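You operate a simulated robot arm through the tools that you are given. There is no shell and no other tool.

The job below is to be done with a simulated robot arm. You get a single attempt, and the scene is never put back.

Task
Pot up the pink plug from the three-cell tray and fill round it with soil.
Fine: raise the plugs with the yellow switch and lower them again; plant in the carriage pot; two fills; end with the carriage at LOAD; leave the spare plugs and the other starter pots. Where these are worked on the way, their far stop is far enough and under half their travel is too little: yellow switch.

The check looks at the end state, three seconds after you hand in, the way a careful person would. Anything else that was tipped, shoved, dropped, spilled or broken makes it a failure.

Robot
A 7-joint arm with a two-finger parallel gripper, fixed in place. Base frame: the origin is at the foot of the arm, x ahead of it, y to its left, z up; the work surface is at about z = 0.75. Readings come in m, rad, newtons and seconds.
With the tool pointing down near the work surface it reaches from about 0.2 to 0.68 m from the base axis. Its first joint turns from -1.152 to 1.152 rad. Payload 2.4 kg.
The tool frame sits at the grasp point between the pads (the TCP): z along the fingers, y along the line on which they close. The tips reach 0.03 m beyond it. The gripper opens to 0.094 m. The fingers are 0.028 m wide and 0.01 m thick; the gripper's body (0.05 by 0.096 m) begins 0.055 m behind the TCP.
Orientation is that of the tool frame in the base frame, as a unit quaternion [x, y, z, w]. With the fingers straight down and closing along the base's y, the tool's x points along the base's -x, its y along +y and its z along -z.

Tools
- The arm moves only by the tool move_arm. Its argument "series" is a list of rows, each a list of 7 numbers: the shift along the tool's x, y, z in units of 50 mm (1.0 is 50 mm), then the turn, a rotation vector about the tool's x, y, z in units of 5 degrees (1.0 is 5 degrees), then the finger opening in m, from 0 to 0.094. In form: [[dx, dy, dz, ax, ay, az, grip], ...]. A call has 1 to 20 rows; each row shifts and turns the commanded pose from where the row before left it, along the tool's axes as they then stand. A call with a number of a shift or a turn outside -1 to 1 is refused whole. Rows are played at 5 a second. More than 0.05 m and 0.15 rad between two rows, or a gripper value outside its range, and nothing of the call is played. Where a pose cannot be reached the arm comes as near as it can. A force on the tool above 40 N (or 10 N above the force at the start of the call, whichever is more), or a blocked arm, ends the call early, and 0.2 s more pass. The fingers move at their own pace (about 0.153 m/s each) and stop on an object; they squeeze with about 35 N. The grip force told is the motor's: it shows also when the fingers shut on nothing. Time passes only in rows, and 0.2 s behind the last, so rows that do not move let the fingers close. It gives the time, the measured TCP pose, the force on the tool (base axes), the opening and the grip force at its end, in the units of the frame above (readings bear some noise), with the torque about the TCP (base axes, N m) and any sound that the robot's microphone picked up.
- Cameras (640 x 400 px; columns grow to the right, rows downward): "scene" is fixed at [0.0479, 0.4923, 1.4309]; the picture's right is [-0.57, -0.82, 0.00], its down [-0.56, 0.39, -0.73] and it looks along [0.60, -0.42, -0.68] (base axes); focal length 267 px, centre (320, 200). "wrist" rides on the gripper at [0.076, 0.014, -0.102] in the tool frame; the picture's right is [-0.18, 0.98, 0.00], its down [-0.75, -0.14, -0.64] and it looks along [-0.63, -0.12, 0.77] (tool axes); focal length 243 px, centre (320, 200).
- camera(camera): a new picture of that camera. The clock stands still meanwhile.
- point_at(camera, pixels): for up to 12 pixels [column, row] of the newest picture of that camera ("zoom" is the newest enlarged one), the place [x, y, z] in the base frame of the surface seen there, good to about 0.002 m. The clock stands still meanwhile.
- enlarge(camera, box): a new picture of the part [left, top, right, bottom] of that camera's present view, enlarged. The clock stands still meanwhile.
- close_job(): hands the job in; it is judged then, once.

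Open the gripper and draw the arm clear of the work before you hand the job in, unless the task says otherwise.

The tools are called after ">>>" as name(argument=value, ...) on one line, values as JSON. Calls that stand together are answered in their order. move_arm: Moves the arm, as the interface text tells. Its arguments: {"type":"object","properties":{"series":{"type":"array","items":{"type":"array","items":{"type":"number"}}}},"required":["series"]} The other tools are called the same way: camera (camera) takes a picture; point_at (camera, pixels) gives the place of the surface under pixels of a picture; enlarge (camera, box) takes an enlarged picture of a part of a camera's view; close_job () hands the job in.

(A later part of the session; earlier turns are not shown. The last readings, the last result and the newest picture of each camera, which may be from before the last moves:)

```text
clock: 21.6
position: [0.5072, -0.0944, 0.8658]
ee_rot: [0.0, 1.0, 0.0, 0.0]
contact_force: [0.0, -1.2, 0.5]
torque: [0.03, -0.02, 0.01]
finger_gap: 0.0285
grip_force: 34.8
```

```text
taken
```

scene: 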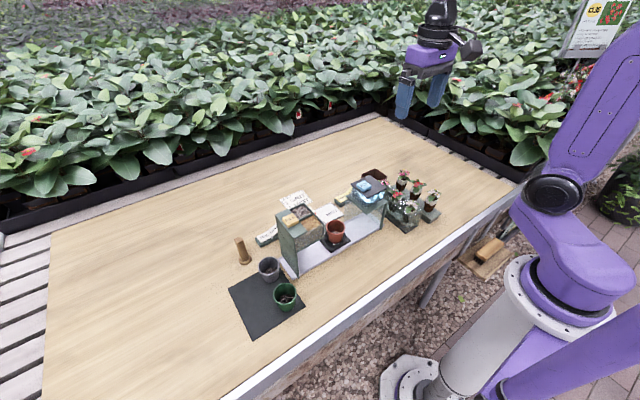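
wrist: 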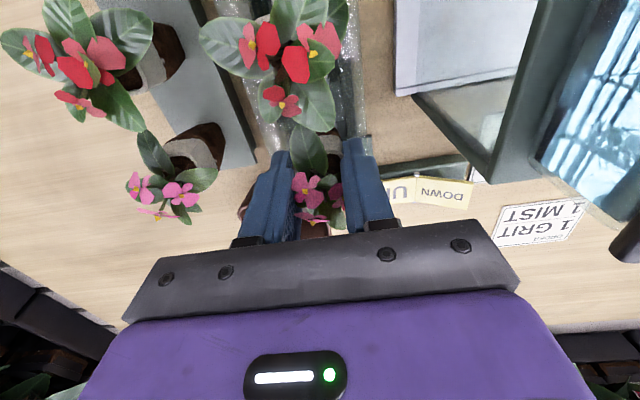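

Grip is firm at 28.5 mm. I lift slowly, straight up.

>>> move_arm(series=[[0, 0, -0.2, 0, 0, 0, 0.024], [0, 0, -0.3, 0, 0, 0, 0.024], [0, 0, -0.5, 0, 0, 0, 0.024], [0, 0, -0.5, 0, 0, 0, 0.024], [0, 0, -0.6, 0, 0, 0, 0.024], [0, 0, -0.8, 0, 0, 0, 0.024], [0, 0, -0.8, 0, 0, 0, 0.024], [0, 0, 0, 0, 0, 0, 0.024]])

>>> camera(camera="wrist")

>>> enlarge(camera="scene", box=[330, 80, 460, 220])

```text
clock: 23.4
position: [0.5071, -0.097, 1.0535]
ee_rot: [0.0, 1.0, -0.001, 0.0]
contact_force: [-0.3, 0.0, 0.1]
torque: [0.01, 0.03, -0.01]
finger_gap: 0.0284
grip_force: 34.7
```

```text
taken
```

wrist: 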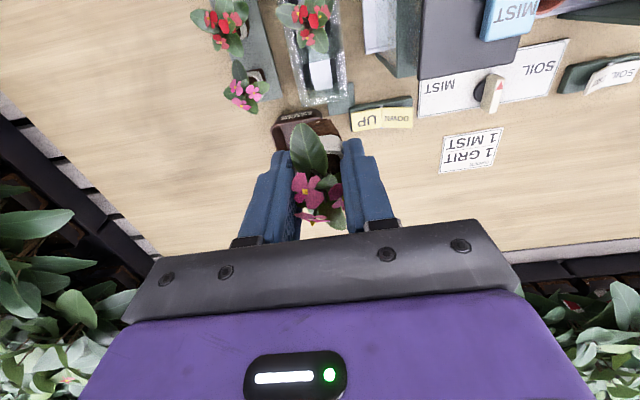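

```text
2.86 times, centred on (395, 150) of scene
```

zoom: 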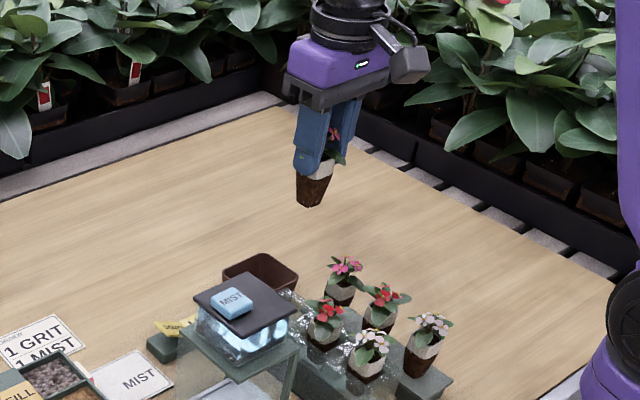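

The plug is held upright. I measure its body in the scene zoom (bottom ~310,205) to know its offset from the tool.

>>> enlarge(camera="scene", box=[420, 115, 470, 160])

```text
8.89 times, centred on (445, 138) of scene
```

zoom: 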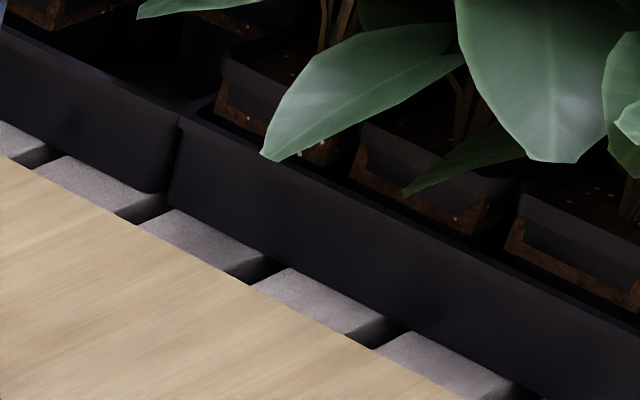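

Wrong crop; the plug is near scene (392,145). I zoom there.

>>> enlarge(camera="scene", box=[370, 110, 420, 160])

>>> point_at(camera="zoom", pixels=[[310, 290], [300, 330], [280, 330], [330, 280], [290, 300], [330, 320], [300, 345], [270, 290], [345, 250], [350, 300], [255, 320], [310, 260]])

```text
8.00 times, centred on (395, 135) of scene
```

zoom: 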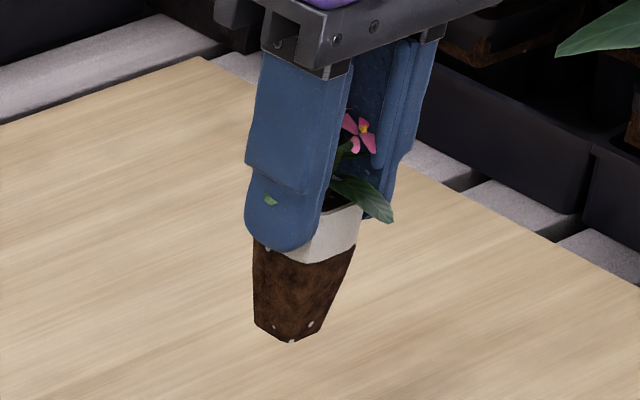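

```text
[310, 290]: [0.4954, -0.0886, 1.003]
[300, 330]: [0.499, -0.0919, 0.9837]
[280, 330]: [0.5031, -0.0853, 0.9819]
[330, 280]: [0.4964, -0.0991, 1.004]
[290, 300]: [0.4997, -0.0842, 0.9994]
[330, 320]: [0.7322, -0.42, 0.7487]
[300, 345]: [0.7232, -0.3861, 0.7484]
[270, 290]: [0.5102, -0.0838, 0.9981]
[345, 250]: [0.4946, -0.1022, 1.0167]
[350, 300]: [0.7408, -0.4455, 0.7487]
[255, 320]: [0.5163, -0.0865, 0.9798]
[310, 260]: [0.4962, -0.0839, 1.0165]
```

Plug bottom is ~75 mm below TCP and centred on it. I carry it at z 1.05 over to above the pot at (0.4585,0.150).

>>> move_arm(series=[[0.164, 0.812, 0, 0, 0, 0, 0.024], [0.164, 0.812, 0, 0, 0, 0, 0.024], [0.164, 0.812, 0, 0, 0, 0, 0.024], [0.164, 0.812, 0, 0, 0, 0, 0.024], [0.164, 0.812, 0, 0, 0, 0, 0.024], [0.166, 0.812, 0, 0, 0, 0, 0.024], [0, 0, 0, 0, 0, 0, 0.024]])

>>> camera(camera="wrist")

>>> enlarge(camera="scene", box=[270, 130, 420, 260])

```text
clock: 25.0
position: [0.459, 0.1488, 1.052]
ee_rot: [0.0, 1.0, 0.0, 0.0]
contact_force: [-0.4, -0.1, -0.1]
torque: [-0.02, 0.0, -0.01]
finger_gap: 0.0282
grip_force: 35.1
```

```text
taken
```

wrist: 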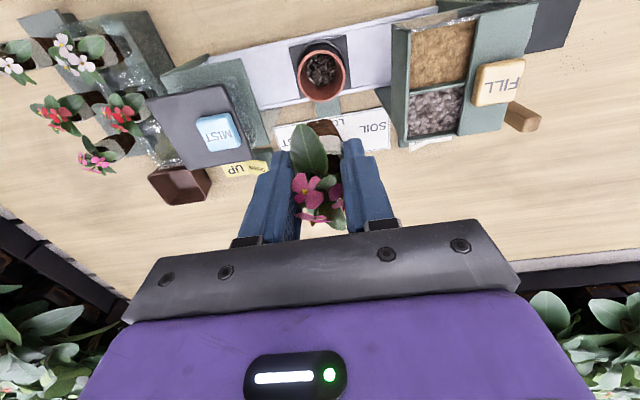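

```text
3.08 times, centred on (345, 195) of scene
```

zoom: 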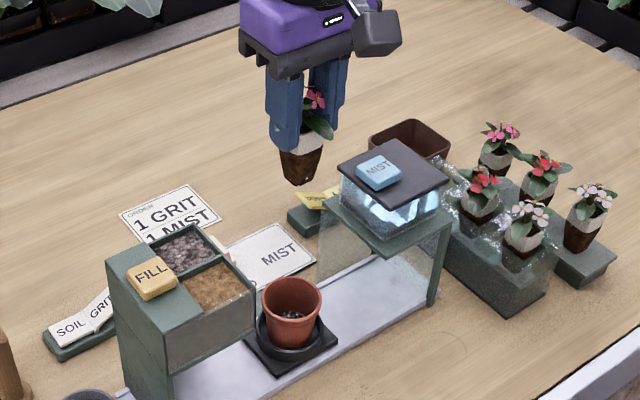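

I refine the pot rim centre from this overhead wrist view (pot at 320,70).

>>> enlarge(camera="wrist", box=[280, 25, 370, 115])

```text
4.44 times, centred on (325, 70) of wrist
```

zoom: 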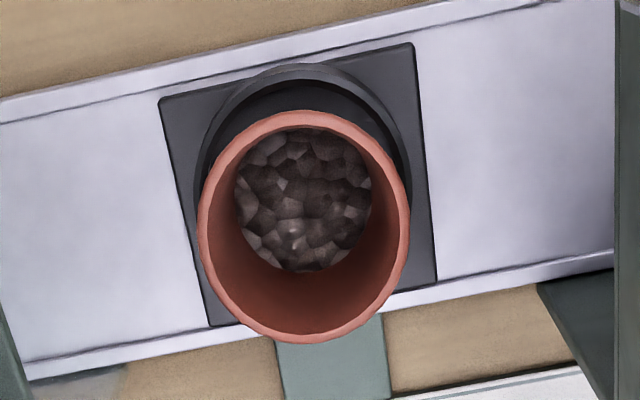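

>>> point_at(camera="zoom", pixels=[[300, 118], [305, 337], [205, 230], [403, 225], [225, 160], [375, 155], [240, 315], [380, 310], [305, 200], [260, 250], [345, 250], [290, 140]])

```text
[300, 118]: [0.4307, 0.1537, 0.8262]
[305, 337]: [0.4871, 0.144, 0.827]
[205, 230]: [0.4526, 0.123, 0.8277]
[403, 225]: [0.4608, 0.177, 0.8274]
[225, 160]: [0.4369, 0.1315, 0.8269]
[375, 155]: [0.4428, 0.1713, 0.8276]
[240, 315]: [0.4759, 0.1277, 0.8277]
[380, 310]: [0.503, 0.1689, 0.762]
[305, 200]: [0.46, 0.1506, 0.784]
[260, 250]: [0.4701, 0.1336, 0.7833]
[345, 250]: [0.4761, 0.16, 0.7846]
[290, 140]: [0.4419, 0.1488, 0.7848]
```

Pot centre (0.459,0.150) confirmed, rim 0.827, grit 0.784. I lower to just above the grit (TCP 0.870) and check.

>>> move_arm(series=[[0, 0, 0.8, 0, 0, 0, 0.024], [0, 0, 0.8, 0, 0, 0, 0.024], [0, 0, 0.8, 0, 0, 0, 0.024], [0, 0, 0.6, 0, 0, 0, 0.024], [0, 0, 0.4, 0, 0, 0, 0.024], [0, 0, 0.22, 0, 0, 0, 0.024], [0, 0, 0, 0, 0, 0, 0.024]])

>>> enlarge(camera="scene", box=[295, 180, 375, 260])

>>> camera(camera="wrist")

```text
clock: 26.6
position: [0.4583, 0.1493, 0.8704]
ee_rot: [0.0, 1.0, -0.001, 0.001]
contact_force: [0.8, -1.2, 0.2]
torque: [-0.04, 0.02, -0.02]
finger_gap: 0.0287
grip_force: 35.1
```

```text
5.00 times, centred on (335, 220) of scene
```

zoom: 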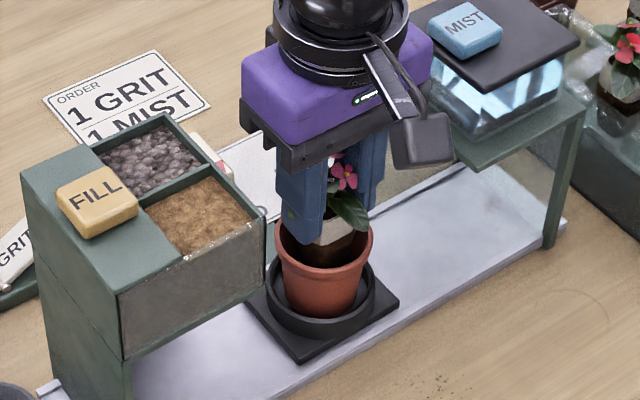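

```text
taken
```

wrist: 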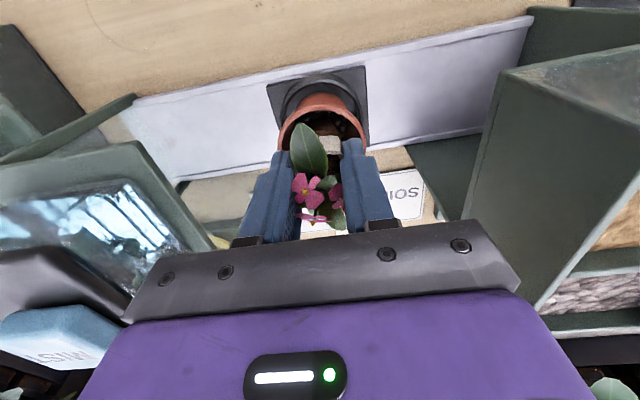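

The plug is inside the pot with fingertips still above the rim. I lower the last millimetres slowly, watching force.

>>> move_arm(series=[[0, 0, 0.06, 0, 0, 0, 0.024], [0, 0, 0.05, 0, 0, 0, 0.024], [0, 0, 0.05, 0, 0, 0, 0.024], [0, 0, 0, 0, 0, 0, 0.024]])

```text
clock: 27.6
position: [0.4595, 0.1487, 0.8624]
ee_rot: [0.0, 1.0, 0.0, 0.0]
contact_force: [0.0, -0.4, 0.6]
torque: [0.01, -0.01, 0.02]
finger_gap: 0.0288
grip_force: 34.7
```

>>> move_arm(series=[[0, 0, 0.03, 0, 0, 0, 0.024], [0, 0, 0.03, 0, 0, 0, 0.024], [0, 0, 0, 0, 0, 0, 0.024]])

>>> enlarge(camera="scene", box=[310, 200, 360, 250])

```text
clock: 28.4
position: [0.4584, 0.1488, 0.8584]
ee_rot: [0.0, 1.0, 0.0, 0.0]
contact_force: [0.0, -0.4, 0.0]
torque: [-0.01, -0.02, 0.04]
finger_gap: 0.0287
grip_force: 35.5
```

```text
8.00 times, centred on (335, 225) of scene
```

zoom: 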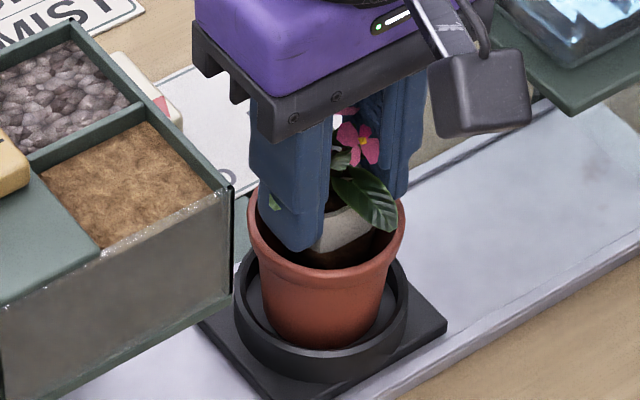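

No contact yet, tips ≈2 mm above the rim, so the plug hangs at most a couple of millimetres over the grit. I release gently here rather than push fingers into the rim.

>>> move_arm(series=[[0, 0, 0, 0, 0, 0, 0.03], [0, 0, 0, 0, 0, 0, 0.033], [0, 0, 0, 0, 0, 0, 0.037], [0, 0, 0, 0, 0, 0, 0.042], [0, 0, 0, 0, 0, 0, 0.046], [0, 0, 0, 0, 0, 0, 0.046]])

>>> enlarge(camera="scene", box=[310, 200, 360, 250])

>>> camera(camera="wrist")

```text
clock: 29.8
position: [0.4581, 0.1489, 0.8594]
ee_rot: [0.0, 1.0, 0.0, -0.001]
contact_force: [-0.4, -0.5, -0.3]
torque: [0.0, -0.02, -0.01]
finger_gap: 0.046
grip_force: 0.0
```

```text
8.00 times, centred on (335, 225) of scene
```

zoom: 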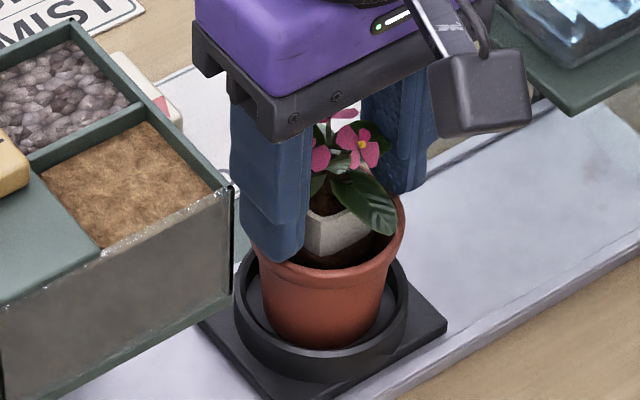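

```text
taken
```

wrist: 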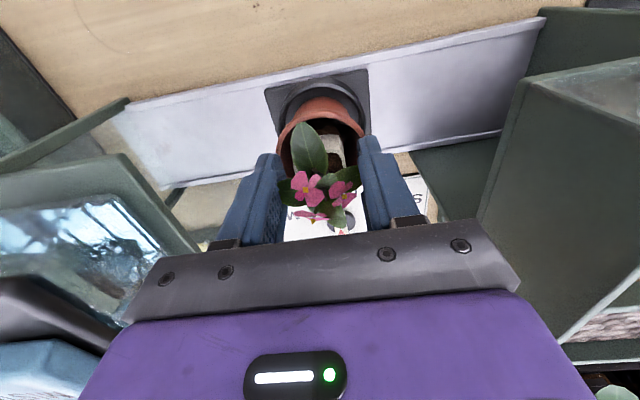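

The plug stands upright in the pot. I raise the fingers straight up off it.

>>> move_arm(series=[[0, 0, 0, 0, 0, 0, 0.056], [0, 0, -0.3, 0, 0, 0, 0.056], [0, 0, -0.5, 0, 0, 0, 0.056], [0, 0, -0.8, 0, 0, 0, 0.056], [0, 0, -1, 0, 0, 0, 0.056], [0, 0, -1, 0, 0, 0, 0.056], [0, 0, 0, 0, 0, 0, 0.056]])

>>> enlarge(camera="scene", box=[300, 195, 370, 255])

>>> camera(camera="wrist")

```text
clock: 31.4
position: [0.4589, 0.1509, 1.0399]
ee_rot: [-0.001, 1.0, 0.0, 0.0]
contact_force: [-0.1, 0.3, 0.3]
torque: [0.01, -0.01, 0.0]
finger_gap: 0.0561
grip_force: 0.1
```

```text
6.67 times, centred on (335, 225) of scene
```

zoom: 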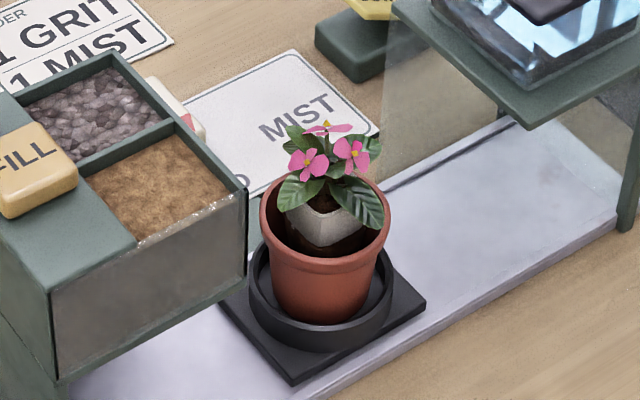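

```text
taken
```

wrist: 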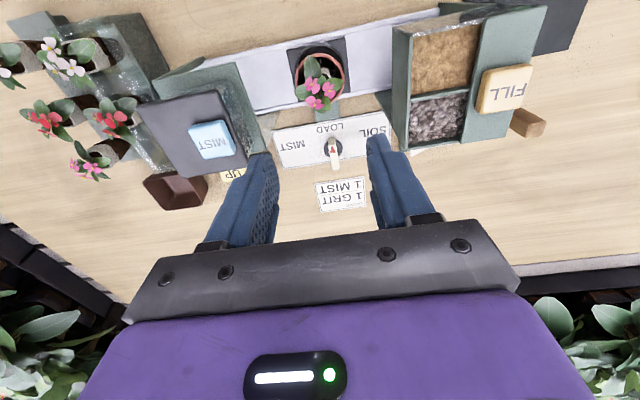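

The plug sits upright in the pot. I check clearance: flower top height versus the hopper's lower edge (zoom 235,275).

>>> point_at(camera="zoom", pixels=[[315, 155], [352, 150], [325, 130], [320, 230], [240, 265], [238, 280], [150, 320], [60, 375], [200, 290], [120, 335], [345, 235], [300, 235]])

>>> enlarge(camera="wrist", box=[270, 30, 400, 180])

```text
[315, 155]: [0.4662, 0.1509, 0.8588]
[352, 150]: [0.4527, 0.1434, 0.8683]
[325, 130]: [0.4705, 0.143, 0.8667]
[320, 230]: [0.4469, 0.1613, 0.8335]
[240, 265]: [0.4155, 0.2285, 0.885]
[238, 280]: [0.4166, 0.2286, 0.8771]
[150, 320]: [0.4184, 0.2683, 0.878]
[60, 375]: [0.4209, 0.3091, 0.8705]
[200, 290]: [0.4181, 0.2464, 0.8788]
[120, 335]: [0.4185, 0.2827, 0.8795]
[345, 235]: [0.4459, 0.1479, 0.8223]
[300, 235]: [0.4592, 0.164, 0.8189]
```

```text
2.67 times, centred on (335, 105) of wrist
```

zoom: 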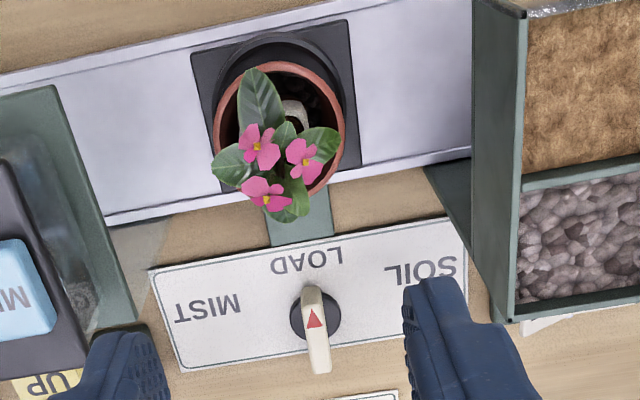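

Flower tops at 0.868 clear the hopper edge at 0.877. Now I measure the dial's disc and bar (zoom 315,315) for turning it.

>>> point_at(camera="zoom", pixels=[[293, 318], [340, 316], [313, 290], [305, 342], [338, 328], [305, 295], [318, 293], [310, 365], [330, 368], [316, 318], [308, 330], [323, 330]])

>>> enlarge(camera="wrist", box=[310, 120, 360, 180])

```text
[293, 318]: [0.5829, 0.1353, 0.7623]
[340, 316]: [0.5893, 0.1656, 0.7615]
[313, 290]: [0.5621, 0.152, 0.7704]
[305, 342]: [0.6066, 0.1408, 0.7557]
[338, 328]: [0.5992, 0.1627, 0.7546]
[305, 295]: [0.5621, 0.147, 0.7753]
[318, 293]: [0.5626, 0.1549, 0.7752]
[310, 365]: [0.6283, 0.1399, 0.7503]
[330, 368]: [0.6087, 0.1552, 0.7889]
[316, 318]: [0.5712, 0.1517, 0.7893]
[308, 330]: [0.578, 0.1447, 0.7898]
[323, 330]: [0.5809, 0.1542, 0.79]
```

```text
6.67 times, centred on (335, 150) of wrist
```

zoom: 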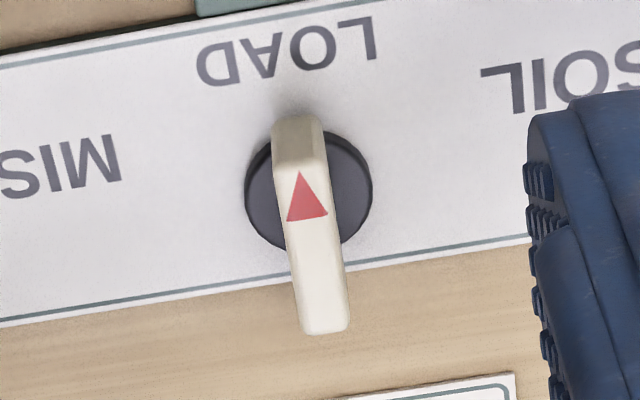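

Dial axis ≈(0.586,0.150), bar 11 mm wide, z 0.763–0.790. I check the hopper's far edge and label positions to plan camera clearance while turning.

>>> camera(camera="wrist")

>>> point_at(camera="wrist", pixels=[[402, 144], [400, 140], [462, 138], [455, 144], [393, 35], [396, 100], [478, 20], [500, 90], [520, 70], [377, 132], [365, 132], [288, 144]])

```text
taken
```

wrist: 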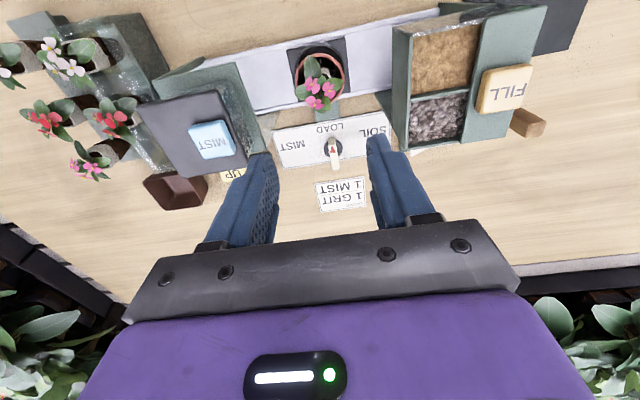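

```text
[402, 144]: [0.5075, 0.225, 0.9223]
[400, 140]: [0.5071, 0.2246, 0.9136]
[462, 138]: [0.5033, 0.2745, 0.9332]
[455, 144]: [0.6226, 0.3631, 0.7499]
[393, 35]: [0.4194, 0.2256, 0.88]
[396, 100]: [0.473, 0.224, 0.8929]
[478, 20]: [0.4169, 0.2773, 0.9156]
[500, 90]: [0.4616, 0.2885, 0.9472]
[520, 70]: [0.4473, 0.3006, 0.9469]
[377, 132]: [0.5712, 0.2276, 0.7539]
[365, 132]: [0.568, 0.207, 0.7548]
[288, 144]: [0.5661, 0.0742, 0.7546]
```

The hopper corner is at (0.5075,0.2245), close to where the wrist camera would swing at yaw 0→90, so I'll turn the dial with yaw -180→-90 instead. First I yaw to -90 and lower the plugs with DOWN.

>>> move_arm(series=[[0, 0, 0, 0, 0, -1, 0.0], [0, 0, 0, 0, 0, -1, 0.0], [0, 0, 0, 0, 0, -1, 0.0], [0, 0, 0, 0, 0, -1, 0.0], [0, 0, 0, 0, 0, -1, 0.0], [0, 0, 0, 0, 0, -1, 0.0], [0, 0, 0, 0, 0, -1, 0.0], [0, 0, 0, 0, 0, -1, 0.0], [0, 0, 0, 0, 0, -1, 0.0], [0, 0, 0, 0, 0, -1, 0.0], [0, 0, 0, 0, 0, -1, 0.0], [0, 0, 0, 0, 0, -1, 0.0], [0, 0, 0, 0, 0, -1, 0.0], [0, 0, 0, 0, 0, -1, 0.0], [0, 0, 0, 0, 0, -1, 0.0], [0, 0, 0, 0, 0, -1, 0.0], [0, 0, 0, 0, 0, -1, 0.0], [0, 0, 0, 0, 0, -1, 0.0], [0, 0, 0, 0, 0, 0, 0.0]])

>>> move_arm(series=[[0.51, -0.534, 0, 0, 0, 0, 0.0], [0.51, -0.534, 0, 0, 0, 0, 0.0], [0.51, -0.534, 0, 0, 0, 0, 0.0], [0.51, -0.534, 0, 0, 0, 0, 0.0], [0.52, -0.534, 0, 0, 0, 0, 0.0], [0, 0, 0, 0, 0, 0, 0.0]])

>>> camera(camera="wrist")

```text
clock: 35.4
position: [0.4567, 0.149, 1.0403]
ee_rot: [0.708, -0.707, 0.0, -0.001]
contact_force: [0.5, 0.2, -0.3]
torque: [0.0, 0.02, 0.0]
finger_gap: 0.0001
grip_force: 33.1
```

```text
clock: 36.8
position: [0.594, 0.0204, 1.038]
ee_rot: [0.707, -0.707, 0.0, 0.0]
contact_force: [0.3, 0.6, 0.0]
torque: [-0.02, 0.01, 0.0]
finger_gap: 0.0
grip_force: 32.8
```

```text
taken
```

wrist: 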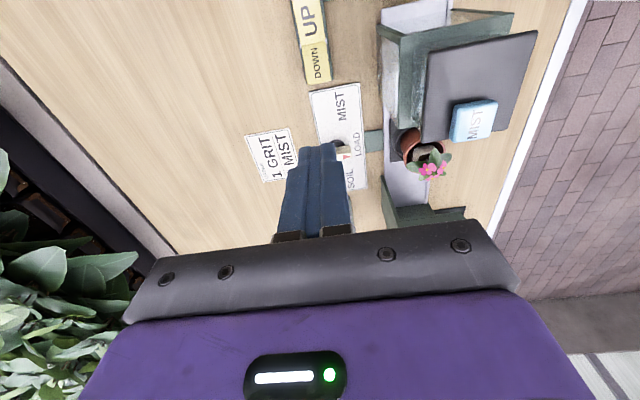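

I'm above the switch; I measure the DOWN end (wrist 317,75) before pressing.

>>> point_at(camera="wrist", pixels=[[317, 77], [308, 75], [326, 75], [315, 55], [312, 45], [306, 20], [318, 84]])

```text
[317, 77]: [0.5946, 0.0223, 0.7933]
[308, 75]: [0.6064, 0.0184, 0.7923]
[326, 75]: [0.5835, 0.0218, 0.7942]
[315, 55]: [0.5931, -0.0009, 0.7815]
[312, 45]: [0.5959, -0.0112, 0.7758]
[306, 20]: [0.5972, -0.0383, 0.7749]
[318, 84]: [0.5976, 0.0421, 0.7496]
```

DOWN's end is at y≈0.028, z 0.795. I go down above y≈0.017 and press it to the flat stop.

>>> move_arm(series=[[0.1, -0.04, 0.9, 0, 0, 0, 0.0], [0, 0, 0.9, 0, 0, 0, 0.0], [0, 0, 0.9, 0, 0, 0, 0.0], [0, 0, 0.88, 0, 0, 0, 0.0], [0, 0, 0.4, 0, 0, 0, 0.0], [0, 0, 0.4, 0, 0, 0, 0.0], [0, 0, 0.2, 0, 0, 0, 0.0], [0, 0, 0.12, 0, 0, 0, 0.0], [0, 0, 0, 0, 0, 0, 0.0]])

>>> enlarge(camera="scene", box=[320, 135, 450, 235])

```text
clock: 38.8
position: [0.5928, 0.0169, 0.8056]
ee_rot: [-0.707, 0.707, 0.0, 0.0]
contact_force: [-4.6, -2.2, 8.2]
torque: [-0.12, 0.15, -0.01]
finger_gap: 0.0002
grip_force: 32.8
```

```text
4.00 times, centred on (385, 185) of scene
```

zoom: 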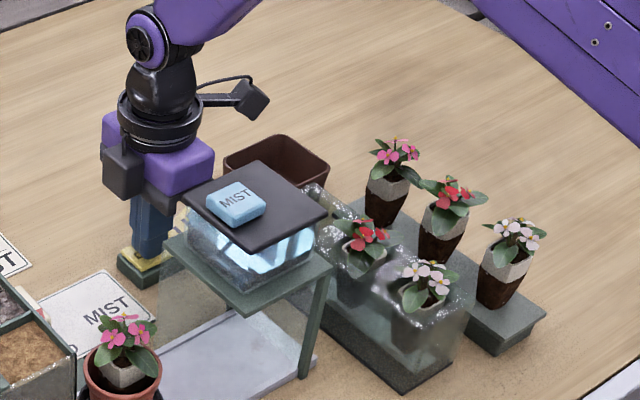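

The plugs have sunk back. I press 2 mm more to make sure the switch is at its stop, then lift.

>>> move_arm(series=[[0, 0, 0.04, 0, 0, 0, 0.0], [0, 0, 0, 0, 0, 0, 0.0]])

>>> move_arm(series=[[0, 0, -0.3, 0, 0, 0, 0.0], [0, 0, -0.8, 0, 0, 0, 0.0], [0, 0, -1, 0, 0, 0, 0.0], [0, 0, -1, 0, 0, 0, 0.0], [0, 0, -1, 0, 0, 0, 0.0], [0, 0, 0, 0, 0, 0, 0.0]])

>>> camera(camera="wrist")

>>> enlarge(camera="scene", box=[320, 135, 450, 235])

```text
clock: 39.4
position: [0.5932, 0.0159, 0.805]
ee_rot: [0.707, -0.707, 0.0, 0.0]
contact_force: [-5.3, 0.3, 10.0]
torque: [-0.14, 0.16, -0.07]
finger_gap: 0.0
grip_force: 33.1
stopped in row 2: the force on the tool passed its limit at 42 N (the readings are from after the stop); the commanded pose is now the measured one
```

```text
clock: 40.8
position: [0.5944, 0.0164, 1.01]
ee_rot: [-0.707, 0.707, 0.0, 0.0]
contact_force: [0.7, -0.3, 0.1]
torque: [0.02, 0.01, -0.04]
finger_gap: 0.0001
grip_force: 33.4
```

```text
taken
```

wrist: 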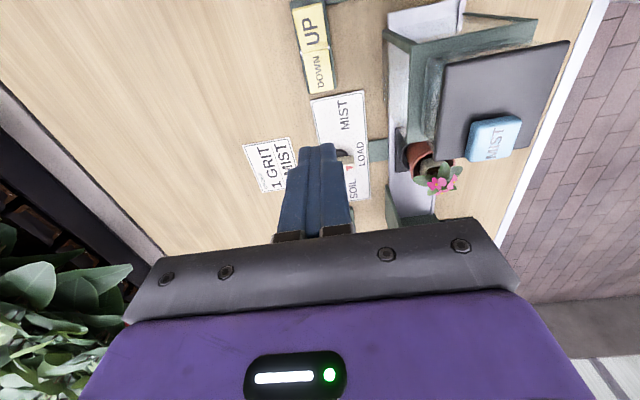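

```text
4.00 times, centred on (385, 185) of scene
```

zoom: 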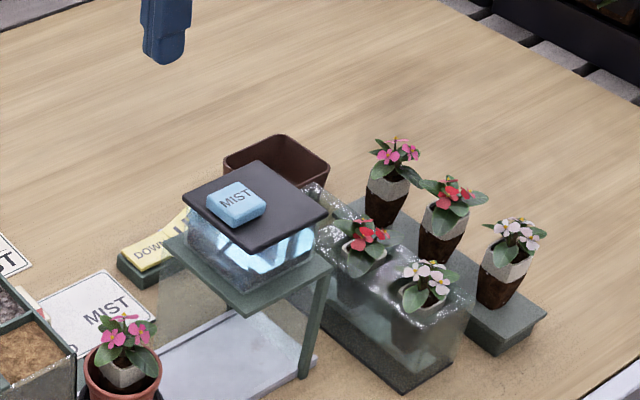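

DOWN is flat and the plugs are down. Now I yaw another -90° (to -180) so the camera will be on the far side when turning the dial.

>>> move_arm(series=[[0, 0, 0, 0, 0, -1, 0.03], [0, 0, 0, 0, 0, -1, 0.03], [0, 0, 0, 0, 0, -1, 0.03], [0, 0, 0, 0, 0, -1, 0.03], [0, 0, 0, 0, 0, -1, 0.03], [0, 0, 0, 0, 0, -1, 0.03], [0, 0, 0, 0, 0, -1, 0.03], [0, 0, 0, 0, 0, -1, 0.03], [0, 0, 0, 0, 0, -1, 0.03], [0, 0, 0, 0, 0, -1, 0.03], [0, 0, 0, 0, 0, -1, 0.03], [0, 0, 0, 0, 0, -1, 0.03], [0, 0, 0, 0, 0, -1, 0.03], [0, 0, 0, 0, 0, -1, 0.03], [0, 0, 0, 0, 0, -1, 0.03], [0, 0, 0, 0, 0, -1, 0.03], [0, 0, 0, 0, 0, -1, 0.03], [0, 0, 0, 0, 0, -1, 0.03], [0, 0, 0, 0, 0, 0, 0.03]])

```text
clock: 44.8
position: [0.5937, 0.0163, 1.0101]
ee_rot: [1.0, -0.001, 0.0, -0.001]
contact_force: [-0.4, -0.4, 0.9]
torque: [0.01, 0.01, 0.0]
finger_gap: 0.0299
grip_force: 0.1
```

Yaw -180 is reached. I move above the dial axis (0.586,0.150) with 30 mm opening and look.

>>> move_arm(series=[[-0.053, -0.893, 0, 0, 0, 0, 0.03], [-0.053, -0.893, 0, 0, 0, 0, 0.03], [-0.053, -0.893, 0, 0, 0, 0, 0.03], [0, 0, 0.8, 0, 0, 0, 0.03], [0, 0, 0.8, 0, 0, 0, 0.03], [0, 0, 0, 0, 0, 0, 0.03]])

>>> camera(camera="wrist")

>>> enlarge(camera="scene", box=[240, 130, 400, 250])

```text
clock: 46.2
position: [0.5868, 0.1509, 0.9283]
ee_rot: [1.0, 0.001, 0.001, 0.0]
contact_force: [0.2, 0.1, 0.4]
torque: [0.04, 0.01, -0.02]
finger_gap: 0.0302
grip_force: 0.0
```

```text
taken
```

wrist: 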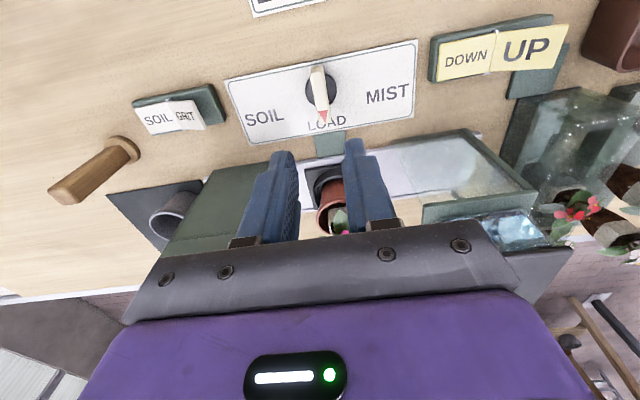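

```text
3.33 times, centred on (320, 190) of scene
```

zoom: 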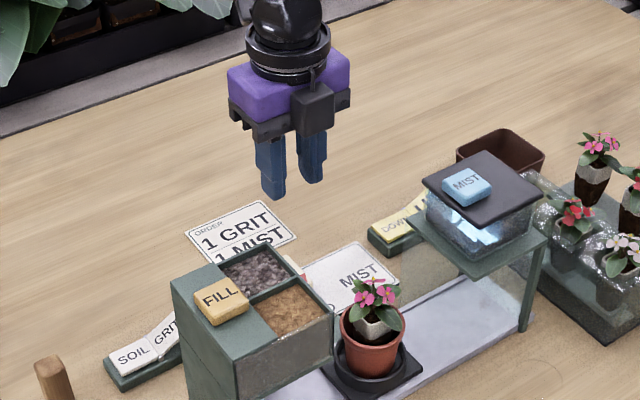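

I zoom on the dial and soil/grit switch, and locate the dark box on the hand's near side for clearance.

>>> enlarge(camera="wrist", box=[120, 50, 420, 210])

>>> point_at(camera="zoom", pixels=[[422, 45], [430, 110], [412, 100], [447, 95], [395, 90], [455, 85], [85, 160], [120, 150], [140, 145], [55, 165], [310, 145], [560, 100]])

>>> camera(camera="scene")

>>> point_at(camera="scene", pixels=[[314, 160], [322, 160], [314, 167], [322, 167], [318, 155], [310, 160], [324, 155], [318, 169], [300, 167], [326, 165], [295, 160], [328, 152]])

```text
2.13 times, centred on (270, 130) of wrist
```

zoom: 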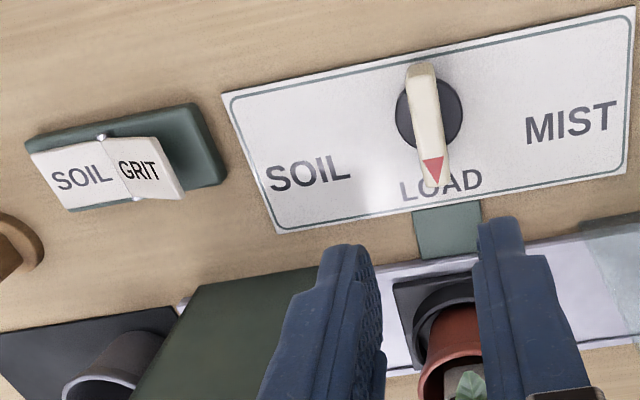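

```text
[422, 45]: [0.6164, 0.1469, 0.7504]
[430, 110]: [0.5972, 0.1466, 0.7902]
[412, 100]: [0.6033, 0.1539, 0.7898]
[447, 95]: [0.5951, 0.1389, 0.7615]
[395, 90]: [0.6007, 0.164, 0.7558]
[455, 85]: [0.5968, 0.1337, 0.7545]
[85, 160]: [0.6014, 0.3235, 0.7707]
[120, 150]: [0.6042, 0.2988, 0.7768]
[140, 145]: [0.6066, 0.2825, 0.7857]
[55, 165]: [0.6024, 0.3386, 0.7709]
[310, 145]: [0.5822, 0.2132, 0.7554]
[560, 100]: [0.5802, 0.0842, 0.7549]
```

```text
taken
```

scene: 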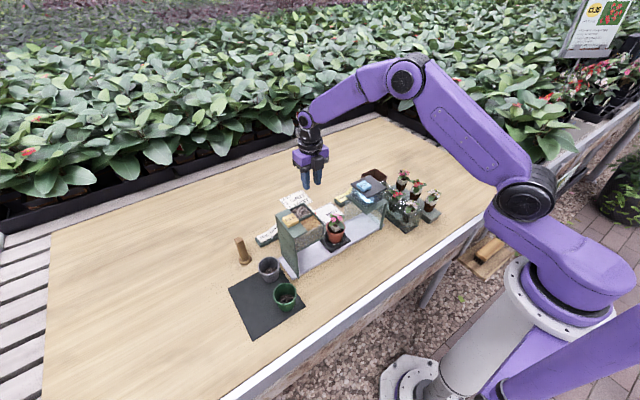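

```text
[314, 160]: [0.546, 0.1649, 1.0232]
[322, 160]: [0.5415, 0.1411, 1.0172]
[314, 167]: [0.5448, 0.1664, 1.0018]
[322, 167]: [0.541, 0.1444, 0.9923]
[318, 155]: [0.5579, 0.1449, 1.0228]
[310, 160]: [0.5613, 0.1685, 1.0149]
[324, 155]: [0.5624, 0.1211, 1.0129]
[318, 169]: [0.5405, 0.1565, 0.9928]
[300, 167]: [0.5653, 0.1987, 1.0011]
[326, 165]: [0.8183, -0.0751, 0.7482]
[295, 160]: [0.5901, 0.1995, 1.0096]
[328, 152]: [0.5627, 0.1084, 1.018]
```

SOIL side of the soil/grit switch is down (0.771) and GRIT up (0.786), so soil is selected. I lower onto the dial bar, TCP 0.798, open 30 mm.

>>> move_arm(series=[[-0.02, 0.02, 0.8, 0, 0, 0, 0.03], [0, 0, 0.8, 0, 0, 0, 0.03], [0, 0, 0.6, 0, 0, 0, 0.03], [0, 0, 0.4, 0, 0, 0, 0.03], [0, 0, 0, 0, 0, 0, 0.03]])

>>> camera(camera="wrist")

```text
clock: 47.4
position: [0.5863, 0.1492, 0.7972]
ee_rot: [1.0, 0.0, 0.0, 0.0]
contact_force: [0.2, 0.2, -0.1]
torque: [-0.01, 0.05, 0.0]
finger_gap: 0.0299
grip_force: 0.1
```

```text
taken
```

wrist: 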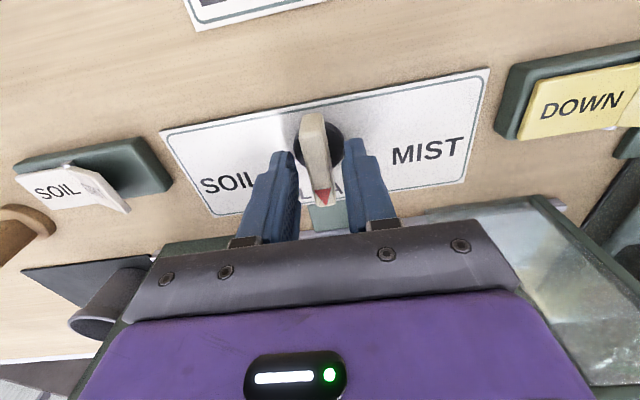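

The bar (wrist 320,155) is centred between the fingers. I close on it.

>>> move_arm(series=[[0, 0, 0, 0, 0, 0, 0.02], [0, 0, 0, 0, 0, 0, 0.014], [0, 0, 0, 0, 0, 0, 0.01], [0, 0, 0, 0, 0, 0, 0.006], [0, 0, 0, 0, 0, 0, 0.006]])

```text
clock: 48.6
position: [0.5848, 0.1499, 0.7993]
ee_rot: [1.0, -0.001, 0.001, 0.0]
contact_force: [-0.7, 1.0, -1.5]
torque: [0.01, -0.12, 0.03]
finger_gap: 0.0129
grip_force: 44.7
```

Bar is gripped at 12.9 mm with almost no side force. I turn +30° toward SOIL and check.

>>> move_arm(series=[[0, 0, 0, 0, 0, 1, 0.006], [0, 0, 0, 0, 0, 1, 0.006], [0, 0, 0, 0, 0, 1, 0.006], [0, 0, 0, 0, 0, 1, 0.006], [0, 0, 0, 0, 0, 1, 0.006], [0, 0, 0, 0, 0, 1, 0.006], [0, 0, 0, 0, 0, 0, 0.006]])

>>> enlarge(camera="scene", box=[240, 160, 400, 290])

```text
clock: 50.2
position: [0.5859, 0.1502, 0.7985]
ee_rot: [0.966, -0.258, 0.0, 0.0]
contact_force: [3.8, 15.8, -15.0]
torque: [-0.37, -1.03, 0.04]
finger_gap: 0.0125
grip_force: 45.0
```

```text
3.08 times, centred on (320, 225) of scene
```

zoom: 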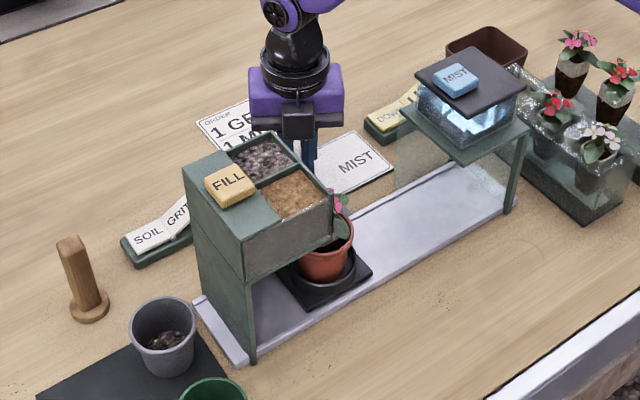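

The carriage follows the dial toward SOIL (pot now at zoom 325,255). Some side force builds; I continue in small steps.

>>> move_arm(series=[[0, 0, 0, 0, 0, 1, 0.006], [0, 0, 0, 0, 0, 1, 0.006], [0, 0, 0, 0, 0, 1, 0.006], [0, 0, 0, 0, 0, 0, 0.006]])

>>> enlarge(camera="scene", box=[270, 180, 370, 280])

>>> camera(camera="wrist")

```text
clock: 51.2
position: [0.5857, 0.1506, 0.7989]
ee_rot: [0.924, -0.383, 0.001, -0.002]
contact_force: [15.9, 22.8, -24.2]
torque: [0.72, 0.72, 0.05]
finger_gap: 0.0131
grip_force: 45.2
```

```text
4.00 times, centred on (320, 230) of scene
```

zoom: 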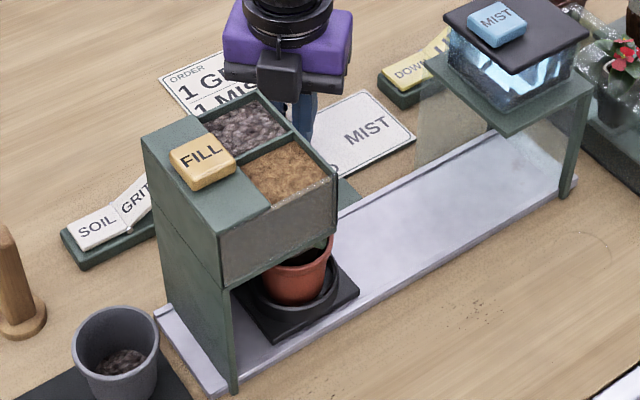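

```text
taken
```

wrist: 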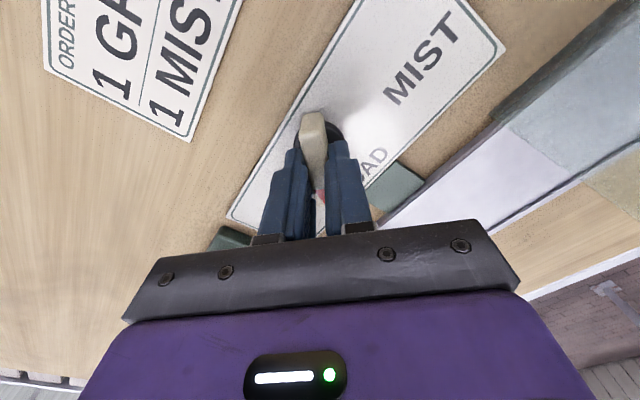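

Side force is along the closing line, meaning the dial axis lies slightly farther in +x than my TCP. I shift +3 mm in x and 1 mm down to relieve it and read again.

>>> move_arm(series=[[0.021, -0.021, 0.01, 0, 0, 0, 0.006], [0.021, -0.021, 0.01, 0, 0, 0, 0.006], [0, 0, 0, 0, 0, 0, 0.006]])

```text
clock: 52.0
position: [0.5858, 0.1512, 0.7998]
ee_rot: [0.925, -0.381, -0.002, 0.002]
contact_force: [-17.3, 16.4, 8.8]
torque: [0.15, -0.32, 0.02]
finger_gap: 0.0132
grip_force: 45.0
```

Lateral force is gone; what remains is friction along the bar. I open briefly to let the stress out and see whether the dial holds.

>>> move_arm(series=[[0, 0, 0, 0, 0, 0, 0.018], [0, 0, 0, 0, 0, 0, 0.022], [0, 0, 0, 0, 0, 0, 0.022]])

>>> camera(camera="wrist")

>>> enlarge(camera="scene", box=[270, 180, 370, 280])

```text
clock: 52.8
position: [0.5897, 0.1487, 0.7988]
ee_rot: [0.924, -0.383, 0.001, 0.001]
contact_force: [0.0, -0.1, 0.3]
torque: [0.01, 0.01, 0.01]
finger_gap: 0.0223
grip_force: 0.0
```

```text
taken
```

wrist: 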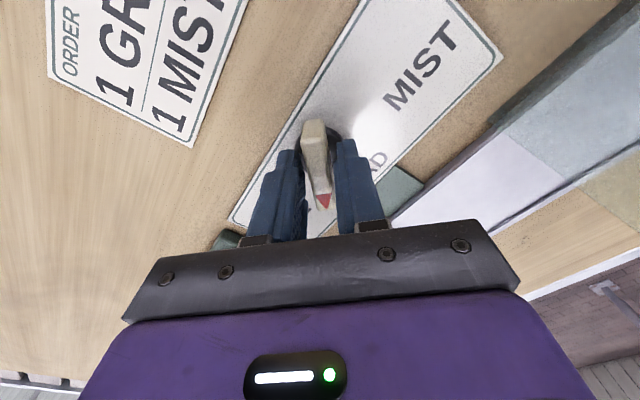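

```text
4.00 times, centred on (320, 230) of scene
```

zoom: 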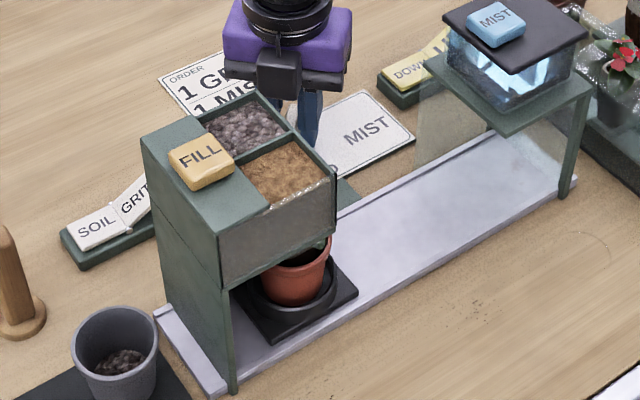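

The dial stays where it was. I measure the carriage plate's front corner (zoom 272,340) to see how far it has come.

>>> point_at(camera="zoom", pixels=[[272, 338], [357, 292], [298, 300], [300, 285], [235, 380], [335, 200], [228, 290], [230, 330]])

>>> point_at(camera="wrist", pixels=[[315, 130], [323, 190], [330, 135], [303, 150], [322, 205], [310, 165], [328, 165]])

```text
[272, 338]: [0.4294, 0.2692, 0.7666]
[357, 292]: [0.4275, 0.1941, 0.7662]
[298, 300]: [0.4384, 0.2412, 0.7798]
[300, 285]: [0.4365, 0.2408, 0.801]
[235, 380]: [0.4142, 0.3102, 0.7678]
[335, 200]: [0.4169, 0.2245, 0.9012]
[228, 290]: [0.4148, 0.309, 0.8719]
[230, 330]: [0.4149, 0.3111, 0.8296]
```

```text
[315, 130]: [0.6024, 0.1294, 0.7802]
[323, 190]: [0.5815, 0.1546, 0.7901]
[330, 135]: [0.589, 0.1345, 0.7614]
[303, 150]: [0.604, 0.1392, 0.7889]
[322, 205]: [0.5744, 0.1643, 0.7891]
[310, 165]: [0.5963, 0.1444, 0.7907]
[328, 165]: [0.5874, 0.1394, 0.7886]
```

The carriage has moved 82 mm (plate now y 0.194–0.269); the hopper spans y 0.2245–0.310, so about 15–20° more is needed. I regrip and turn further in small steps.

>>> move_arm(series=[[0, 0, 0, 0, 0, 0, 0.016], [0, 0, 0, 0, 0, 0, 0.011], [0, 0, 0, 0, 0, 0, 0.006], [0, 0, 0, 0, 0, 0, 0.006]])

>>> move_arm(series=[[0, 0, 0, 0, 0, 1, 0.006], [0, 0, 0, 0, 0, 1, 0.006], [0, 0, 0, 0, 0, 1, 0.006], [0, 0, 0, 0, 0, 0, 0.006]])

>>> enlarge(camera="scene", box=[270, 180, 370, 280])

>>> point_at(camera="zoom", pixels=[[357, 292], [345, 300], [335, 290], [325, 300], [250, 350], [335, 270]])

```text
clock: 53.8
position: [0.5868, 0.1489, 0.7987]
ee_rot: [0.924, -0.382, 0.0, 0.001]
contact_force: [-0.6, -1.8, 0.6]
torque: [-0.01, 0.12, 0.0]
finger_gap: 0.013
grip_force: 45.0
```

```text
clock: 54.8
position: [0.5887, 0.1494, 0.7988]
ee_rot: [0.866, -0.5, 0.0, 0.0]
contact_force: [-6.5, -3.3, 6.9]
torque: [-0.17, 0.09, 0.23]
finger_gap: 0.0128
grip_force: 45.6
```

```text
4.00 times, centred on (320, 230) of scene
```

zoom: 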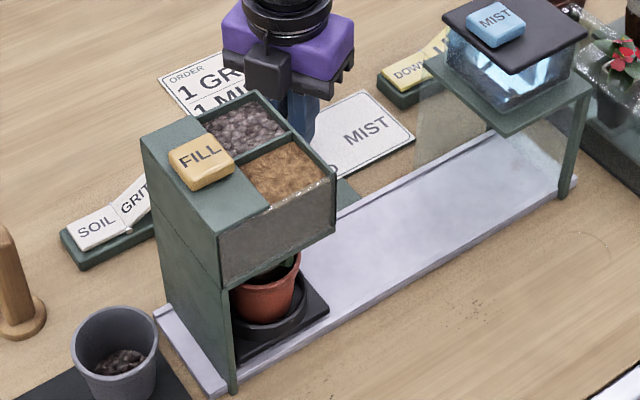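

```text
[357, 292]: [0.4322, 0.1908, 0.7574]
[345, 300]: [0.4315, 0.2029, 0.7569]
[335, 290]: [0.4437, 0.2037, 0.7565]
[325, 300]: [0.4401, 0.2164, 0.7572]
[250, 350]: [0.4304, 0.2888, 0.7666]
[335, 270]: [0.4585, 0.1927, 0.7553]
```

At 60° torque about z has risen to 0.23, perhaps the SOIL stop. I measure the plate corner (zoom 328,308).

>>> point_at(camera="zoom", pixels=[[326, 308], [322, 309], [240, 358], [265, 315], [268, 300], [330, 312], [300, 320]])

>>> camera(camera="wrist")

```text
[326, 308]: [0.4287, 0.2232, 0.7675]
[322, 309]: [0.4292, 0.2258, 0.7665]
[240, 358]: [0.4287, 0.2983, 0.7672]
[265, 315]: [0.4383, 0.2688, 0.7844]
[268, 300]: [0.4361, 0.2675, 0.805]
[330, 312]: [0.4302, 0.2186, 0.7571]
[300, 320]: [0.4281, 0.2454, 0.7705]
```

```text
taken
```

wrist: 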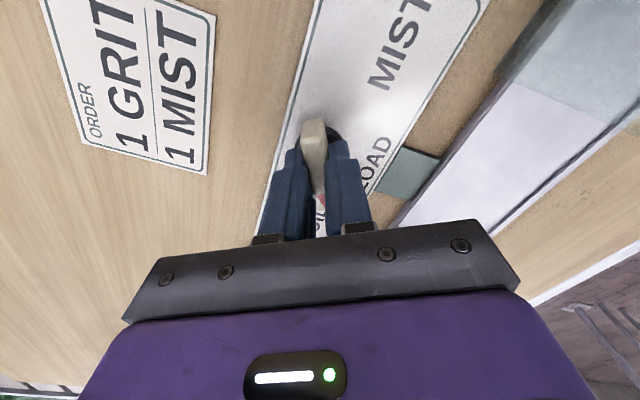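

Carriage centre is now y≈0.260, near the hopper's centre (0.267). I try 5° more to see whether this is the stop.

>>> move_arm(series=[[0, 0, 0, 0, 0, 0.5, 0.006], [0, 0, 0, 0, 0, 0.5, 0.006], [0, 0, 0, 0, 0, 0, 0.006]])

>>> enlarge(camera="scene", box=[270, 180, 370, 280])

>>> point_at(camera="zoom", pixels=[[326, 308], [322, 309], [318, 312], [240, 358], [268, 300]])

```text
clock: 55.6
position: [0.5898, 0.15, 0.7991]
ee_rot: [0.844, -0.537, 0.002, 0.0]
contact_force: [-4.9, -5.1, 6.5]
torque: [-0.79, -0.24, 1.55]
finger_gap: 0.015
grip_force: 44.9
```

```text
4.00 times, centred on (320, 230) of scene
```

zoom: 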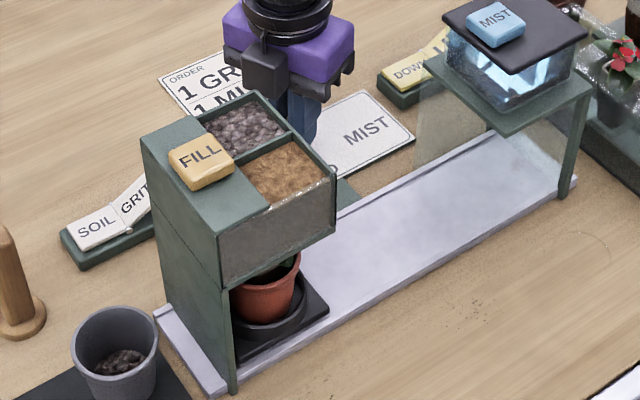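

```text
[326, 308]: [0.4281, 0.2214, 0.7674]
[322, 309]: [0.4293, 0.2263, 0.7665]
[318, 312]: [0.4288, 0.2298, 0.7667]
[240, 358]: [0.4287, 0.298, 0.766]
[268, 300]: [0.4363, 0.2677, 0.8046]
```

Torque jumps to 1.55 with no carriage motion: 60° is the SOIL stop. I turn back those 5°, open and rise.

>>> move_arm(series=[[0, 0, 0, 0, 0, -0.5, 0.006], [0, 0, 0, 0, 0, -0.45, 0.006], [0, 0, 0, 0, 0, 0, 0.006], [0, 0, 0, 0, 0, 0, 0.018], [0, 0, 0, 0, 0, 0, 0.026], [0, 0, 0, 0, 0, 0, 0.026]])

>>> move_arm(series=[[0, 0, -0.4, 0, 0, 0, 0.026], [0, 0, -0.8, 0, 0, 0, 0.026], [0, 0, -1, 0, 0, 0, 0.026], [0, 0, -1, 0, 0, 0, 0.026], [0, 0, -1, 0, 0, 0, 0.026], [0, 0, -1, 0, 0, 0, 0.026], [0, 0, 0, 0, 0, 0, 0.026]])

>>> camera(camera="wrist")

>>> enlarge(camera="scene", box=[230, 170, 370, 290])

```text
clock: 57.0
position: [0.5902, 0.1494, 0.7982]
ee_rot: [0.864, -0.503, 0.001, -0.001]
contact_force: [-0.6, 0.1, -0.8]
torque: [-0.05, 0.01, 0.02]
finger_gap: 0.026
grip_force: 0.2
```

```text
clock: 58.6
position: [0.5878, 0.1473, 1.0593]
ee_rot: [0.864, -0.503, 0.001, -0.001]
contact_force: [-0.1, -0.1, -0.3]
torque: [0.03, -0.02, 0.02]
finger_gap: 0.026
grip_force: 0.0
```

```text
taken
```

wrist: 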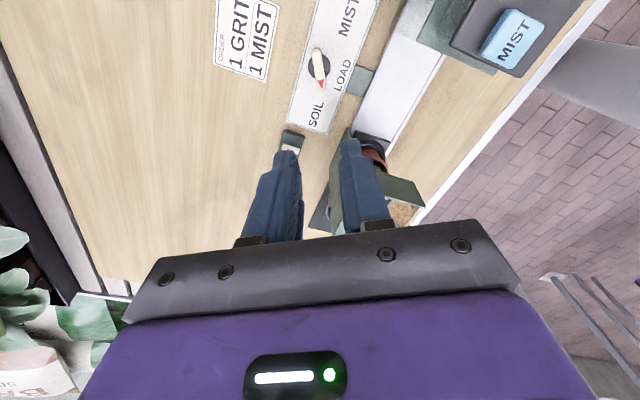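

```text
3.33 times, centred on (300, 230) of scene
```

zoom: 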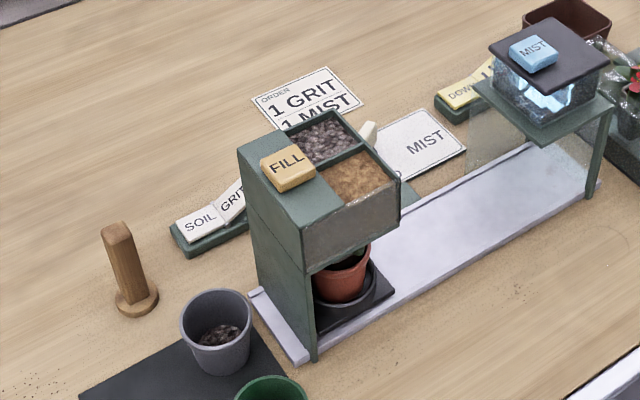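

The dial now points to SOIL and the pot stands under the hopper. I measure the FILL button (zoom 288,170).

>>> point_at(camera="zoom", pixels=[[288, 168], [266, 165], [296, 150], [311, 172], [283, 187], [275, 175], [300, 162], [290, 192], [270, 130], [320, 220]])

```text
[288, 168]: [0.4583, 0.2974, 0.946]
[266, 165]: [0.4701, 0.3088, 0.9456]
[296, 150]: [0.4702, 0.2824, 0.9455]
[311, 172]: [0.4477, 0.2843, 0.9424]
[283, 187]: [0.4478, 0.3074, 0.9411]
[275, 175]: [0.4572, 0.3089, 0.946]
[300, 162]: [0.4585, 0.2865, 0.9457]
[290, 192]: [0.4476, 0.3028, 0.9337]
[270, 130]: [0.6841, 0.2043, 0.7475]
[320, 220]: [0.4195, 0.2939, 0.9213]
```

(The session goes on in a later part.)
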